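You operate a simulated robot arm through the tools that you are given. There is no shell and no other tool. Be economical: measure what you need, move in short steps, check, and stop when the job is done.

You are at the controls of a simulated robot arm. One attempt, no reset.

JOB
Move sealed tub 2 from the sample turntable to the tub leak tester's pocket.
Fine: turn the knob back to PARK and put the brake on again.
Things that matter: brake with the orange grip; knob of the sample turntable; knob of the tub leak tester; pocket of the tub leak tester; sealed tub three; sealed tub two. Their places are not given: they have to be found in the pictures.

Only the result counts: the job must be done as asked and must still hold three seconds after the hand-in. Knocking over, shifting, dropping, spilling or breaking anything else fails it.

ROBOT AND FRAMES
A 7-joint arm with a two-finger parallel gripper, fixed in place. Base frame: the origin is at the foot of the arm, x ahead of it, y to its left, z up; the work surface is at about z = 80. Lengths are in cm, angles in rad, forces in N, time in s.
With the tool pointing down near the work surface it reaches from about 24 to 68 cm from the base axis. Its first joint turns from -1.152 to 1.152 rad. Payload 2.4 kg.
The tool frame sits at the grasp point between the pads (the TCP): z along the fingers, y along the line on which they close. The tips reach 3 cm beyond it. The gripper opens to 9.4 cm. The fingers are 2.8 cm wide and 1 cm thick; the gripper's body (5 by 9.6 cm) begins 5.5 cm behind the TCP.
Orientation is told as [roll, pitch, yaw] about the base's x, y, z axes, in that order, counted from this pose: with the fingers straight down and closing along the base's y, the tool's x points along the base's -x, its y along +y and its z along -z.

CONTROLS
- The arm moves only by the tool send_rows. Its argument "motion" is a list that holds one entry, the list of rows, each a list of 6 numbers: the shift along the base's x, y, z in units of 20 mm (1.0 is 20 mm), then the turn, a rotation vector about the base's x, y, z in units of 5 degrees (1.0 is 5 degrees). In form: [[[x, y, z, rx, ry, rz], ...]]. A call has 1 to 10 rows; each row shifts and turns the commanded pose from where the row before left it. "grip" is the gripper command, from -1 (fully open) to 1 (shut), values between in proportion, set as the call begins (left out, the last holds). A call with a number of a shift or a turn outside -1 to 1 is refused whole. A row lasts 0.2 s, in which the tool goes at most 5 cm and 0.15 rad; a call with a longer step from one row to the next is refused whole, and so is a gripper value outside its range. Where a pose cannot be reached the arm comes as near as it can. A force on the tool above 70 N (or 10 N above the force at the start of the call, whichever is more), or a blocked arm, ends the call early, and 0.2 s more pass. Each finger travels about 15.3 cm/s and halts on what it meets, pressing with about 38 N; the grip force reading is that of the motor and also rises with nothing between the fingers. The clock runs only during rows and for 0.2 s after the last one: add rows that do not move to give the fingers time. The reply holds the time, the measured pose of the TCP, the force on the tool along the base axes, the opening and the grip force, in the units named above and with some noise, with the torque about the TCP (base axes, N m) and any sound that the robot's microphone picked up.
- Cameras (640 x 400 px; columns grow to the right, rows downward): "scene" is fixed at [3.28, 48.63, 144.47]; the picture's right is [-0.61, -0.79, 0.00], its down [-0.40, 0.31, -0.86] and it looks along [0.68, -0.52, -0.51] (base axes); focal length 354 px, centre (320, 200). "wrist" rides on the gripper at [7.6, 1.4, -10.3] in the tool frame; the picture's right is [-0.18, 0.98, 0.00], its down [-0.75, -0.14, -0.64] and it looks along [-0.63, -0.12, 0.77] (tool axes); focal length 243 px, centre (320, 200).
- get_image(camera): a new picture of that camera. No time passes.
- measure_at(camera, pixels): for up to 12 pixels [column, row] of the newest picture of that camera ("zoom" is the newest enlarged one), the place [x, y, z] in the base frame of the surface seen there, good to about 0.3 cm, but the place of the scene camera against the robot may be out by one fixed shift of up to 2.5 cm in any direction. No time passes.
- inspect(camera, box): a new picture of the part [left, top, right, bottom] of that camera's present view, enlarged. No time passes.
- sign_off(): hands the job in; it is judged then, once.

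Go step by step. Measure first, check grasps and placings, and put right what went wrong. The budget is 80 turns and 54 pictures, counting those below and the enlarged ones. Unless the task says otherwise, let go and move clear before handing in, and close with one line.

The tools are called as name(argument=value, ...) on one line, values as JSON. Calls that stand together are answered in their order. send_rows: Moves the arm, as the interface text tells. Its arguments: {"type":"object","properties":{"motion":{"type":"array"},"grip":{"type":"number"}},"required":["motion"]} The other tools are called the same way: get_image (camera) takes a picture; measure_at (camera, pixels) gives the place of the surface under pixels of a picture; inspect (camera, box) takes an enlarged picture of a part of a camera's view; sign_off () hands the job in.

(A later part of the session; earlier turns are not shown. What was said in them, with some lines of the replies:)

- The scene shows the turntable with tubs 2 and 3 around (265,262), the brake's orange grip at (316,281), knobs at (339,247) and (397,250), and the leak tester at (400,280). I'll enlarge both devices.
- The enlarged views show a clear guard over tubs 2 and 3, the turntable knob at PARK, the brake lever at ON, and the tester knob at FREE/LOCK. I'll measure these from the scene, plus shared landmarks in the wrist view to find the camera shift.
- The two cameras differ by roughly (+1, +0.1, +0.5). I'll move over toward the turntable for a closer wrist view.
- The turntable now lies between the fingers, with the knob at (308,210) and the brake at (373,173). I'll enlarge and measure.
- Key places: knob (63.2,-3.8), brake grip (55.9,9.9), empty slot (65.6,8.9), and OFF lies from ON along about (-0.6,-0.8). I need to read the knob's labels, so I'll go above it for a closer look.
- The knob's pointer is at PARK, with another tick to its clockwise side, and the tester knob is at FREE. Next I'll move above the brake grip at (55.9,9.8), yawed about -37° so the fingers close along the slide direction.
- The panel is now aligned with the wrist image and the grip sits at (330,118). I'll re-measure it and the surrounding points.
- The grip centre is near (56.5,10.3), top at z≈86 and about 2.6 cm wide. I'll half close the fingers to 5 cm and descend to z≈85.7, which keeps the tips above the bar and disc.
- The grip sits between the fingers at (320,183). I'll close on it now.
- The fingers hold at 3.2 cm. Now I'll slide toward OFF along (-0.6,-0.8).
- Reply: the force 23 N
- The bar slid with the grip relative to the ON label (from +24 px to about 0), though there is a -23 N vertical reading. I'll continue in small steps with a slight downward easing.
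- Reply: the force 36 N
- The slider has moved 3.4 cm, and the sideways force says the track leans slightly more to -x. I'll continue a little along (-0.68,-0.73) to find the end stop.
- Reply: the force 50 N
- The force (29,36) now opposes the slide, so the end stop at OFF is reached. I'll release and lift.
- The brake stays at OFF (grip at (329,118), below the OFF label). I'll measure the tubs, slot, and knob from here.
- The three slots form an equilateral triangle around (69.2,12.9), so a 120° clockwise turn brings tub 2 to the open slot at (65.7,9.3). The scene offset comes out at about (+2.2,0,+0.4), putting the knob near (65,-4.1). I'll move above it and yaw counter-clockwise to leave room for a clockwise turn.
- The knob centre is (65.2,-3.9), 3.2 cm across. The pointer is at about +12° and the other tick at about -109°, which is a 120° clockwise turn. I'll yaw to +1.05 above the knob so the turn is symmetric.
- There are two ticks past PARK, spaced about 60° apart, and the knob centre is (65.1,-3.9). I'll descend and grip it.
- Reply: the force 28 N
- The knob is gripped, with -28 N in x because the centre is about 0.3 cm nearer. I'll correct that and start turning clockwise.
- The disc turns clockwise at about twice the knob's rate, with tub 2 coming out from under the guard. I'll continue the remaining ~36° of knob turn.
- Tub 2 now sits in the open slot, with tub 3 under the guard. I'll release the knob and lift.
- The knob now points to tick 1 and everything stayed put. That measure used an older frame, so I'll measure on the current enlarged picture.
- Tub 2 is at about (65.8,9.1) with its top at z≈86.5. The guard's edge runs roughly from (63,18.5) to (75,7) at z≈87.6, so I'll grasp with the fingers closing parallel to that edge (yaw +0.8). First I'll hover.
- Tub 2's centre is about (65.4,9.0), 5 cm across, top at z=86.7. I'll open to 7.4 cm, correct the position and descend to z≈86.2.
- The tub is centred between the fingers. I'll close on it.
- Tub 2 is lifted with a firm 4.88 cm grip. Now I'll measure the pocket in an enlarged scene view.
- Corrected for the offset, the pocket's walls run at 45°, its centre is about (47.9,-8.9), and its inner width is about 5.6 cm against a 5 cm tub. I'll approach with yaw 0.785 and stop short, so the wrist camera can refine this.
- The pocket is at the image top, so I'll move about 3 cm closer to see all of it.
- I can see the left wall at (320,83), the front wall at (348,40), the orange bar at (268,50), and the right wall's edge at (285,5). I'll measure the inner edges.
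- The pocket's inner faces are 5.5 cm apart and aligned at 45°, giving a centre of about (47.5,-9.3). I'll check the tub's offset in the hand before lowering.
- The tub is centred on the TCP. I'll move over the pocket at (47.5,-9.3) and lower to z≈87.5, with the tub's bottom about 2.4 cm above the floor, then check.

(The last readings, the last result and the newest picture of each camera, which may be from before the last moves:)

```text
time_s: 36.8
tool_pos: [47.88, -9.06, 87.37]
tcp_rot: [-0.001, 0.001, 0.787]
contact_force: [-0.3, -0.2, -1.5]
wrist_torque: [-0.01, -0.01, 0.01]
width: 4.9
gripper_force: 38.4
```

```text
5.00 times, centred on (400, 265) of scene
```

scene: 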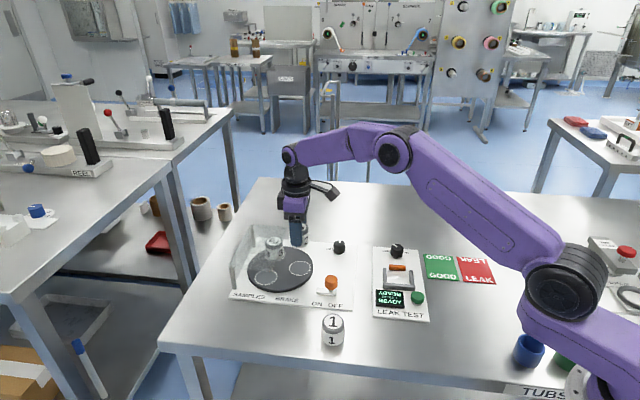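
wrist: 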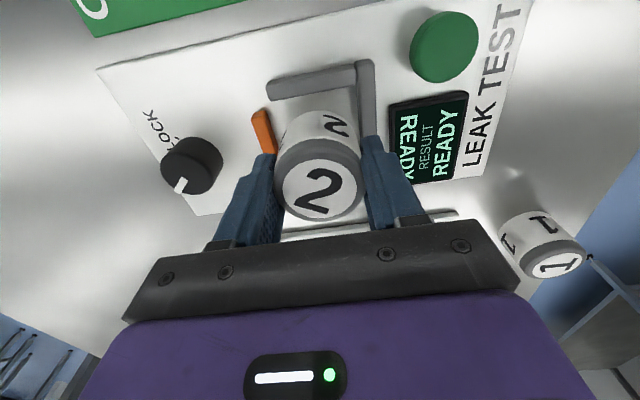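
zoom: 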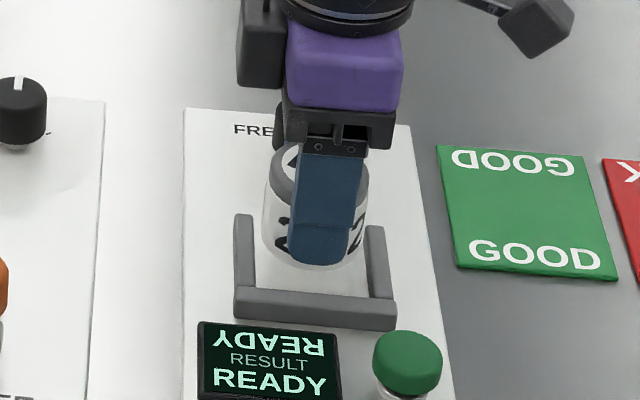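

The reading is (47.88,-9.06), about 0.4 cm short of my target. I'll measure the walls from this closer view to verify the centre.

inspect(camera="wrist", box=[240, 50, 400, 150])

send_rows(motion=[[[0, 0, 0, 0, 0, 0], [0, 0, 0, 0, 0, 0]]])

```text
4.00 times, centred on (320, 100) of wrist
```

zoom: 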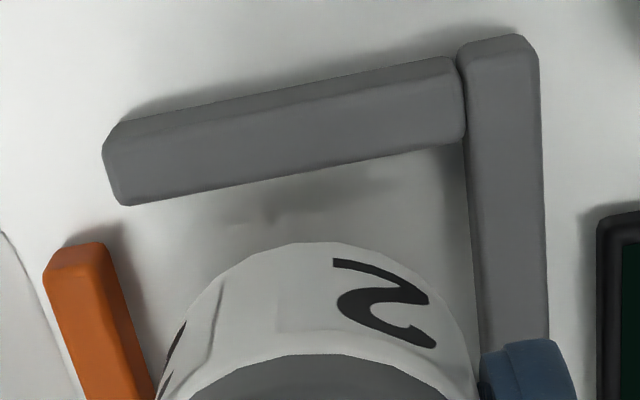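

```text
time_s: 37.4
tool_pos: [47.69, -9.03, 87.45]
tcp_rot: [0.0, 0.0, 0.787]
contact_force: [-0.5, 0.6, -0.3]
wrist_torque: [-0.01, 0.04, 0.02]
width: 4.89
gripper_force: 38.3
```

measure_at(camera="zoom", pixels=[[130, 198], [280, 168], [440, 138], [470, 200], [476, 280], [120, 290], [300, 110], [505, 150], [300, 245], [180, 105], [110, 145]])

```text
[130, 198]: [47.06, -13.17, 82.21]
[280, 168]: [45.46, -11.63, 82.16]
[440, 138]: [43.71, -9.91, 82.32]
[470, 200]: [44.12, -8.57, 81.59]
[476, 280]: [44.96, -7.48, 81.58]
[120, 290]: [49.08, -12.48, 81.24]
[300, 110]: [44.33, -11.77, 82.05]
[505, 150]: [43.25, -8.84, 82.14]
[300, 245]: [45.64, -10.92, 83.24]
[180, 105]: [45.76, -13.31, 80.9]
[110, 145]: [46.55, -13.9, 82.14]
```

The inner faces are at s≈-24.0 and -29.8 (centre -26.9), and the tub is at about -27.2, so it needs a 0.25 cm shift. I'll apply that and lower slowly to z≈85.4.

send_rows(motion=[[[-0.09, -0.09, 0, 0, 0, 0], [0, 0, -0.25, 0, 0, 0], [0, 0, -0.25, 0, 0, 0], [0, 0, -0.25, 0, 0, 0], [0, 0, -0.2, 0, 0, 0], [0, 0, 0, 0, 0, 0]]])

inspect(camera="wrist", box=[240, 50, 400, 150])

inspect(camera="scene", box=[360, 225, 440, 305])

```text
time_s: 38.8
tool_pos: [47.5, -9.31, 85.4]
tcp_rot: [0.0, -0.002, 0.785]
contact_force: [0.7, -0.1, -0.4]
wrist_torque: [0.0, 0.01, 0.01]
width: 4.9
gripper_force: 37.3
```

```text
4.00 times, centred on (320, 100) of wrist
```

zoom: 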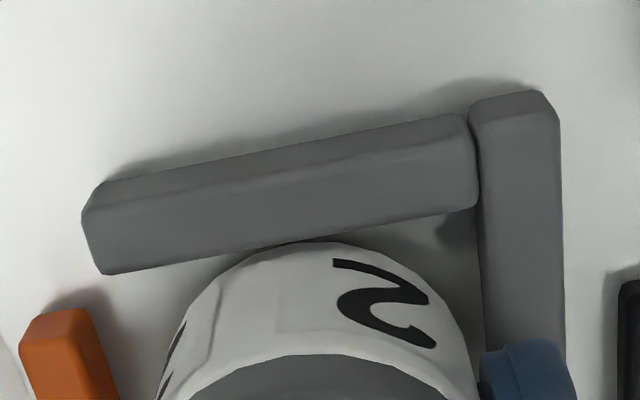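

```text
5.00 times, centred on (400, 265) of scene
```

zoom: 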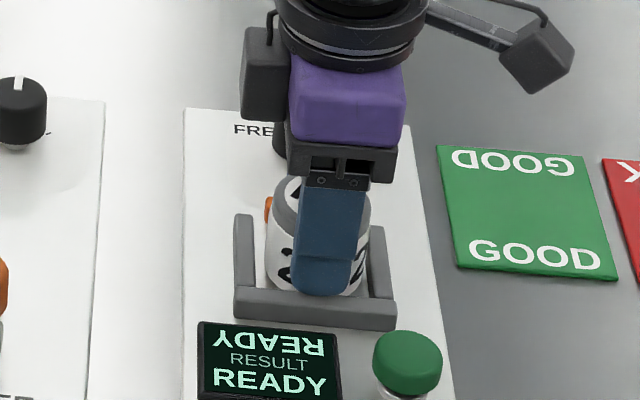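

The tub is inside the pocket walls with no contact force, though slightly nearer the right wall. I'll nudge it back 0.15 cm and lower until the floor is felt.

send_rows(motion=[[[0.05, 0.05, 0, 0, 0, 0], [0, 0, -0.06, 0, 0, 0], [0, 0, -0.05, 0, 0, 0], [0, 0, 0, 0, 0, 0]]])

```text
time_s: 39.8
tool_pos: [47.59, -9.1, 85.15]
tcp_rot: [0.0, 0.001, 0.787]
contact_force: [-3.0, 1.2, 8.4]
wrist_torque: [0.17, 0.17, -0.04]
width: 4.86
gripper_force: 37.3
```

The floor is felt at 8 N. I'll release to 6.6 cm, then lift straight up.

send_rows(motion=[[[0, 0, 0, 0, 0, 0], [0, 0, 0, 0, 0, 0], [0, 0, 0.4, 0, 0, 0], [0, 0, 0.7, 0, 0, 0], [0, 0, 0.9, 0, 0, 0], [0, 0, 0.9, 0, 0, 0], [0, 0, 0.9, 0, 0, 0], [0, 0, 0.9, 0, 0, 0], [0.5, 0.5, 0.5, 0, 0, 0], [0.5, 0.5, 0, 0, 0, 0]]], grip=-0.4)

get_image(camera="wrist")

inspect(camera="scene", box=[370, 235, 434, 300])

```text
time_s: 42.0
tool_pos: [49.65, -7.24, 95.5]
tcp_rot: [-0.002, 0.0, 0.784]
contact_force: [-0.3, -0.1, 0.4]
wrist_torque: [-0.01, 0.0, 0.01]
width: 6.59
gripper_force: 0.1
```

```text
11 pictures are left
```

wrist: 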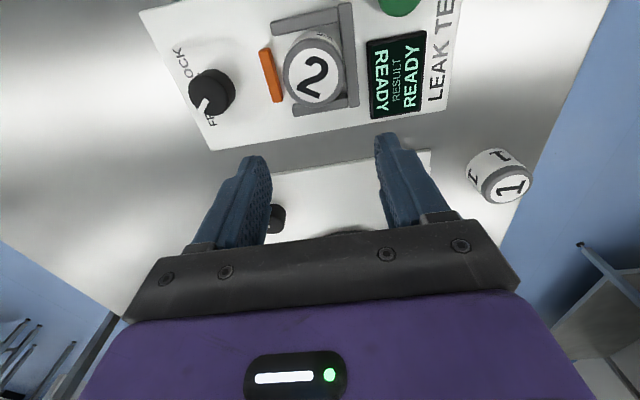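

```text
6.15 times, centred on (402, 268) of scene
```

zoom: 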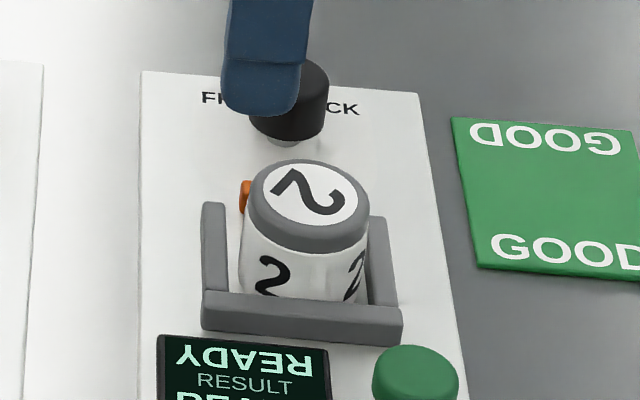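

Tub 2 sits upright inside the pocket, released. Next I'll go back above the knob at (65.05,-4.0) with yaw 0.

send_rows(motion=[[[0.77, 0.162, 0, 0, 0, -0.9], [0.77, 0.162, 0, 0, 0, -0.9], [0.77, 0.162, 0, 0, 0, -0.9], [0.77, 0.162, 0, 0, 0, -0.9], [0.77, 0.162, 0, 0, 0, -0.9], [0.77, 0.162, 0, 0, 0, -0.9], [0.77, 0.162, 0, 0, 0, -0.9], [0.77, 0.162, 0, 0, 0, -0.9], [0.77, 0.162, 0, 0, 0, -0.9], [0.77, 0.162, 0, 0, 0, -0.9]]], grip=-0.06)

send_rows(motion=[[[0, 0, 0, 0, 0, 0]]])

```text
time_s: 44.2
tool_pos: [64.82, -4.04, 95.68]
tcp_rot: [0.0, 0.001, -0.001]
contact_force: [-0.3, 0.4, 0.1]
wrist_torque: [-0.04, -0.02, -0.01]
width: 5.01
gripper_force: 0.1
```

```text
time_s: 44.6
tool_pos: [64.73, -4.01, 95.77]
tcp_rot: [0.0, 0.002, 0.0]
contact_force: [-0.5, 0.7, -0.1]
wrist_torque: [-0.02, 0.0, -0.03]
width: 4.98
gripper_force: 0.1
```

Position is good to within 0.3 cm. I'll add +0.3 in x, descend to z≈84.4, then grip.

send_rows(motion=[[[0.14, 0, -0.9, 0, 0, 0], [0, 0, -0.9, 0, 0, 0], [0, 0, -0.9, 0, 0, 0], [0, 0, -0.9, 0, 0, 0], [0, 0, -0.9, 0, 0, 0], [0, 0, -0.9, 0, 0, 0], [0, 0, -0.25, 0, 0, 0], [0, 0, 0, 0, 0, 0]]])

send_rows(motion=[[[0, 0, 0, 0, 0, 0], [0, 0, 0, 0, 0, 0], [0, 0, 0, 0, 0, 0]]], grip=1)

```text
time_s: 46.4
tool_pos: [65.21, -3.98, 84.17]
tcp_rot: [0.001, 0.001, 0.0]
contact_force: [-0.1, -0.4, -0.3]
wrist_torque: [0.01, -0.01, -0.01]
width: 4.98
gripper_force: 0.1
```

```text
time_s: 47.2
tool_pos: [64.98, -4.2, 84.07]
tcp_rot: [0.0, 0.006, -0.001]
contact_force: [-8.6, -3.6, 3.3]
wrist_torque: [0.08, 0.42, -0.01]
width: 3.28
gripper_force: 45.3
```

The knob is held at 3.28 cm. I'll turn it counter-clockwise 60° in two calls.

send_rows(motion=[[[0, 0, 0.05, 0, 0, 0.8], [0, 0, 0, 0, 0, 0.8], [0, 0, 0, 0, 0, 0.8], [0, 0, 0, 0, 0, 0.8], [0, 0, 0, 0, 0, 0.8], [0, 0, 0, 0, 0, 0.8], [0, 0, 0, 0, 0, 0.8], [0, 0, 0, 0, 0, 0.8], [0, 0, 0, 0, 0, 0]]])

send_rows(motion=[[[0, 0, 0, 0, 0, 0.8], [0, 0, 0, 0, 0, 0.8], [0, 0, 0, 0, 0, 0.8], [0, 0, 0, 0, 0, 0.8], [0, 0, 0, 0, 0, 0.8], [0, 0, 0, 0, 0, 0.8], [0, 0, 0, 0, 0, 0.8], [0, 0, 0, 0, 0, 0]]])

inspect(camera="scene", box=[220, 215, 370, 315])

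```text
time_s: 49.2
tool_pos: [65.06, -3.99, 84.14]
tcp_rot: [0.004, 0.005, 0.56]
contact_force: [-3.5, -1.6, -27.7]
wrist_torque: [0.16, -0.82, 0.04]
width: 3.27
gripper_force: 44.2
```

```text
time_s: 51.0
tool_pos: [64.99, -3.99, 84.13]
tcp_rot: [0.007, 0.002, 1.05]
contact_force: [-14.3, 8.1, -18.4]
wrist_torque: [-1.12, -0.23, -0.04]
width: 3.29
gripper_force: 44.3
```

```text
4.00 times, centred on (295, 265) of scene
```

zoom: 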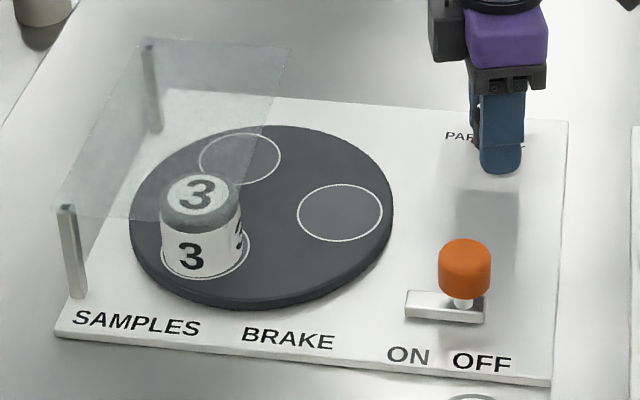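

The disc and tub 3 are back to the starting picture. I'll release, lift, and head to the brake while unwinding the yaw.

send_rows(motion=[[[0, 0, 0, 0, 0, 0], [0, 0, 0, 0, 0, 0], [0, 0, 0.7, 0, 0, 0], [0, 0, 0.9, 0, 0, 0], [0, 0, 0.9, 0, 0, 0], [0, 0, 0.9, 0, 0, 0], [0, 0, 0.9, 0, 0, -0.9], [0, 0, 0.7, 0, 0, -0.9], [0, 0, 0, 0, 0, -0.9], [0, 0, 0, 0, 0, -0.9]]], grip=-0.06)

inspect(camera="scene", box=[300, 225, 380, 275])

send_rows(motion=[[[-0.55, 0.58, 0, 0, 0, -0.98], [-0.55, 0.58, 0, 0, 0, -0.98], [-0.55, 0.58, 0, 0, 0, -0.98], [-0.55, 0.58, 0, 0, 0, -0.98], [-0.55, 0.58, 0, 0, 0, -0.98], [-0.55, 0.58, 0, 0, 0, -0.98], [-0.55, 0.58, 0, 0, 0, -0.98], [-0.55, 0.58, 0, 0, 0, -0.98], [-0.55, 0.58, 0, 0, 0, -0.98], [-0.55, 0.58, 0, 0, 0, -0.98]]])

send_rows(motion=[[[0, 0, 0, 0, 0, -0.98], [0, 0, 0, 0, 0, -0.98], [0, 0, 0, 0, 0, -0.98], [0, 0, 0, 0, 0, -0.98], [0, 0, 0, 0, 0, -0.98], [0, 0, 0, 0, 0, -0.98], [0, 0, 0, 0, 0, 0]]])

get_image(camera="wrist")

```text
time_s: 53.2
tool_pos: [65.21, -4.04, 94.16]
tcp_rot: [0.001, 0.0, 0.732]
contact_force: [0.5, -0.1, -0.4]
wrist_torque: [0.01, 0.03, 0.0]
width: 5.01
gripper_force: 0.1
```

```text
8.00 times, centred on (340, 250) of scene
```

zoom: 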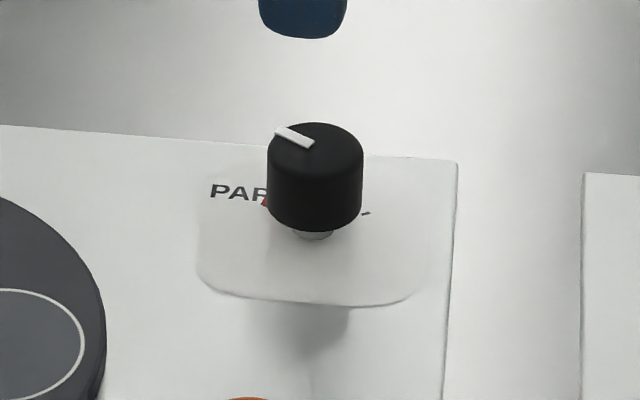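

```text
time_s: 55.4
tool_pos: [54.12, 7.63, 94.29]
tcp_rot: [-0.001, 0.001, -0.122]
contact_force: [-0.4, -0.2, 0.0]
wrist_torque: [0.04, -0.01, 0.02]
width: 4.99
gripper_force: 0.2
```

```text
time_s: 57.0
tool_pos: [54.29, 7.4, 94.31]
tcp_rot: [0.0, -0.001, -0.638]
contact_force: [0.6, 0.2, 0.8]
wrist_torque: [-0.04, -0.01, 0.0]
width: 4.98
gripper_force: 0.1
```

```text
7 pictures are left
```

wrist: 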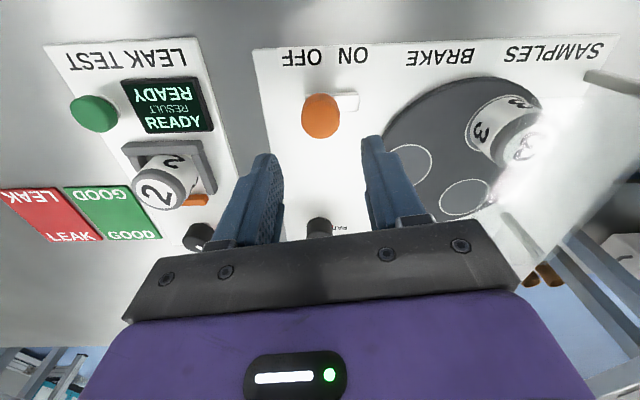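

The knob's pointer is back at PARK and the brake grip is centred below at (321,118). I'll descend and grip it.

send_rows(motion=[[[-0.03, 0.07, -0.9, 0, 0, 0], [0, 0, -0.9, 0, 0, 0], [0, 0, -0.9, 0, 0, 0], [0, 0, -0.9, 0, 0, 0], [0, 0, -0.78, 0, 0, 0], [0, 0, 0, 0, 0, 0]]])

send_rows(motion=[[[0, 0, 0, 0, 0, 0], [0, 0, 0, 0, 0, 0], [0, 0, 0, 0, 0, 0]]], grip=1)

```text
time_s: 58.4
tool_pos: [53.94, 7.89, 85.74]
tcp_rot: [0.001, 0.0, -0.633]
contact_force: [0.4, -0.5, -0.3]
wrist_torque: [0.02, 0.03, 0.01]
width: 4.99
gripper_force: 0.1
```

```text
time_s: 59.2
tool_pos: [53.95, 7.76, 85.63]
tcp_rot: [-0.001, 0.001, -0.633]
contact_force: [2.0, -0.8, -4.6]
wrist_torque: [0.11, -0.11, 0.25]
width: 3.15
gripper_force: 45.3
```

The brake is gripped. I'll slide it back toward ON by about 3.6 cm along (0.64,0.77).

send_rows(motion=[[[0.2, 0.235, 0, 0, 0, 0], [0.2, 0.235, 0, 0, 0, 0], [0.2, 0.235, 0, 0, 0, 0], [0.2, 0.235, 0, 0, 0, 0], [0.2, 0.235, 0, 0, 0, 0], [0, 0, 0, 0, 0, 0]]])

send_rows(motion=[[[0.1, 0.12, 0, 0, 0, 0], [0.1, 0.12, 0, 0, 0, 0], [0.1, 0.12, 0, 0, 0, 0], [0, 0, 0, 0, 0, 0]]])

```text
time_s: 60.6
tool_pos: [56.19, 10.16, 85.68]
tcp_rot: [0.005, -0.005, -0.635]
contact_force: [4.1, -4.4, 26.4]
wrist_torque: [0.06, 0.37, 0.09]
width: 3.15
gripper_force: 44.8
```

```text
time_s: 61.6
tool_pos: [56.49, 10.22, 85.6]
tcp_rot: [-0.005, 0.005, -0.639]
contact_force: [-19.1, -27.3, 35.7]
wrist_torque: [0.03, -0.07, 0.12]
width: 3.18
gripper_force: 44.8
```

The opposing force (-19,-27) at (56.5,10.2) shows the ON end stop is reached. I'll release, lift clear and check.

send_rows(motion=[[[0, 0, 0, 0, 0, 0], [0, 0, 0, 0, 0, 0], [0, 0, 0.7, 0, 0, 0], [0, 0, 0.9, 0, 0, 0], [0, 0, 0.9, 0, 0, 0], [0, 0, 0.9, 0, 0, 0], [0, 0, 0.9, 0, 0, 0], [-0.8, -0.4, 0.9, 0, 0, 0], [-0.8, -0.4, 0.9, 0, 0, 0], [-0.8, -0.4, 0.5, 0, 0, 0]]], grip=-0.06)

get_image(camera="scene")

inspect(camera="scene", box=[220, 215, 370, 315])

inspect(camera="scene", box=[360, 235, 450, 325])

```text
time_s: 63.8
tool_pos: [51.85, 8.37, 98.66]
tcp_rot: [0.0, 0.001, -0.634]
contact_force: [-0.1, 0.3, -0.5]
wrist_torque: [-0.05, 0.0, -0.05]
width: 4.97
gripper_force: 0.1
```

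```text
6 pictures are left
```

scene: 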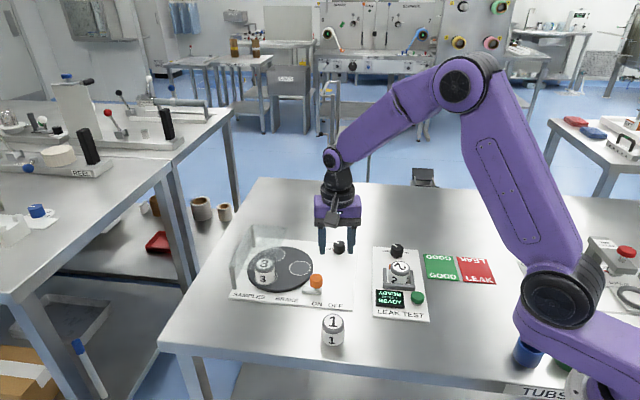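

```text
4.00 times, centred on (295, 265) of scene
```

zoom: 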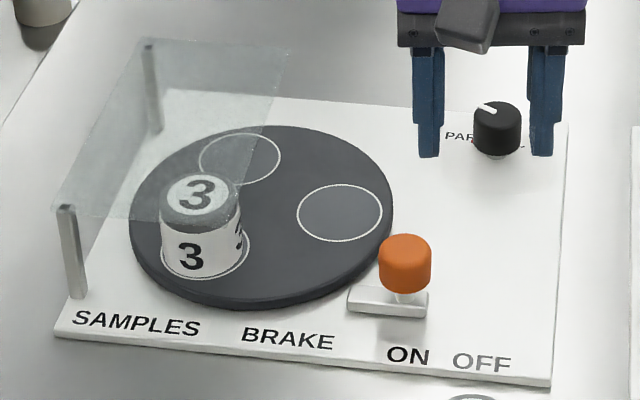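

```text
4.44 times, centred on (405, 280) of scene
```

zoom: 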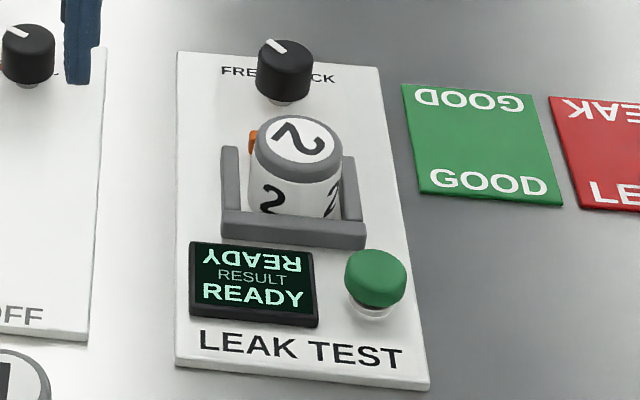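

The final pictures show tub 2 in the pocket, tub 3 and the disc as at the start, the knob at PARK, the brake at ON, and the gripper clear. I'm handing in.

sign_off()

```text
The job is handed in.
```

I moved sealed tub 2 into the leak tester's pocket, turned the turntable knob back to PARK, put the brake back on, and handed the job in with the gripper clear.
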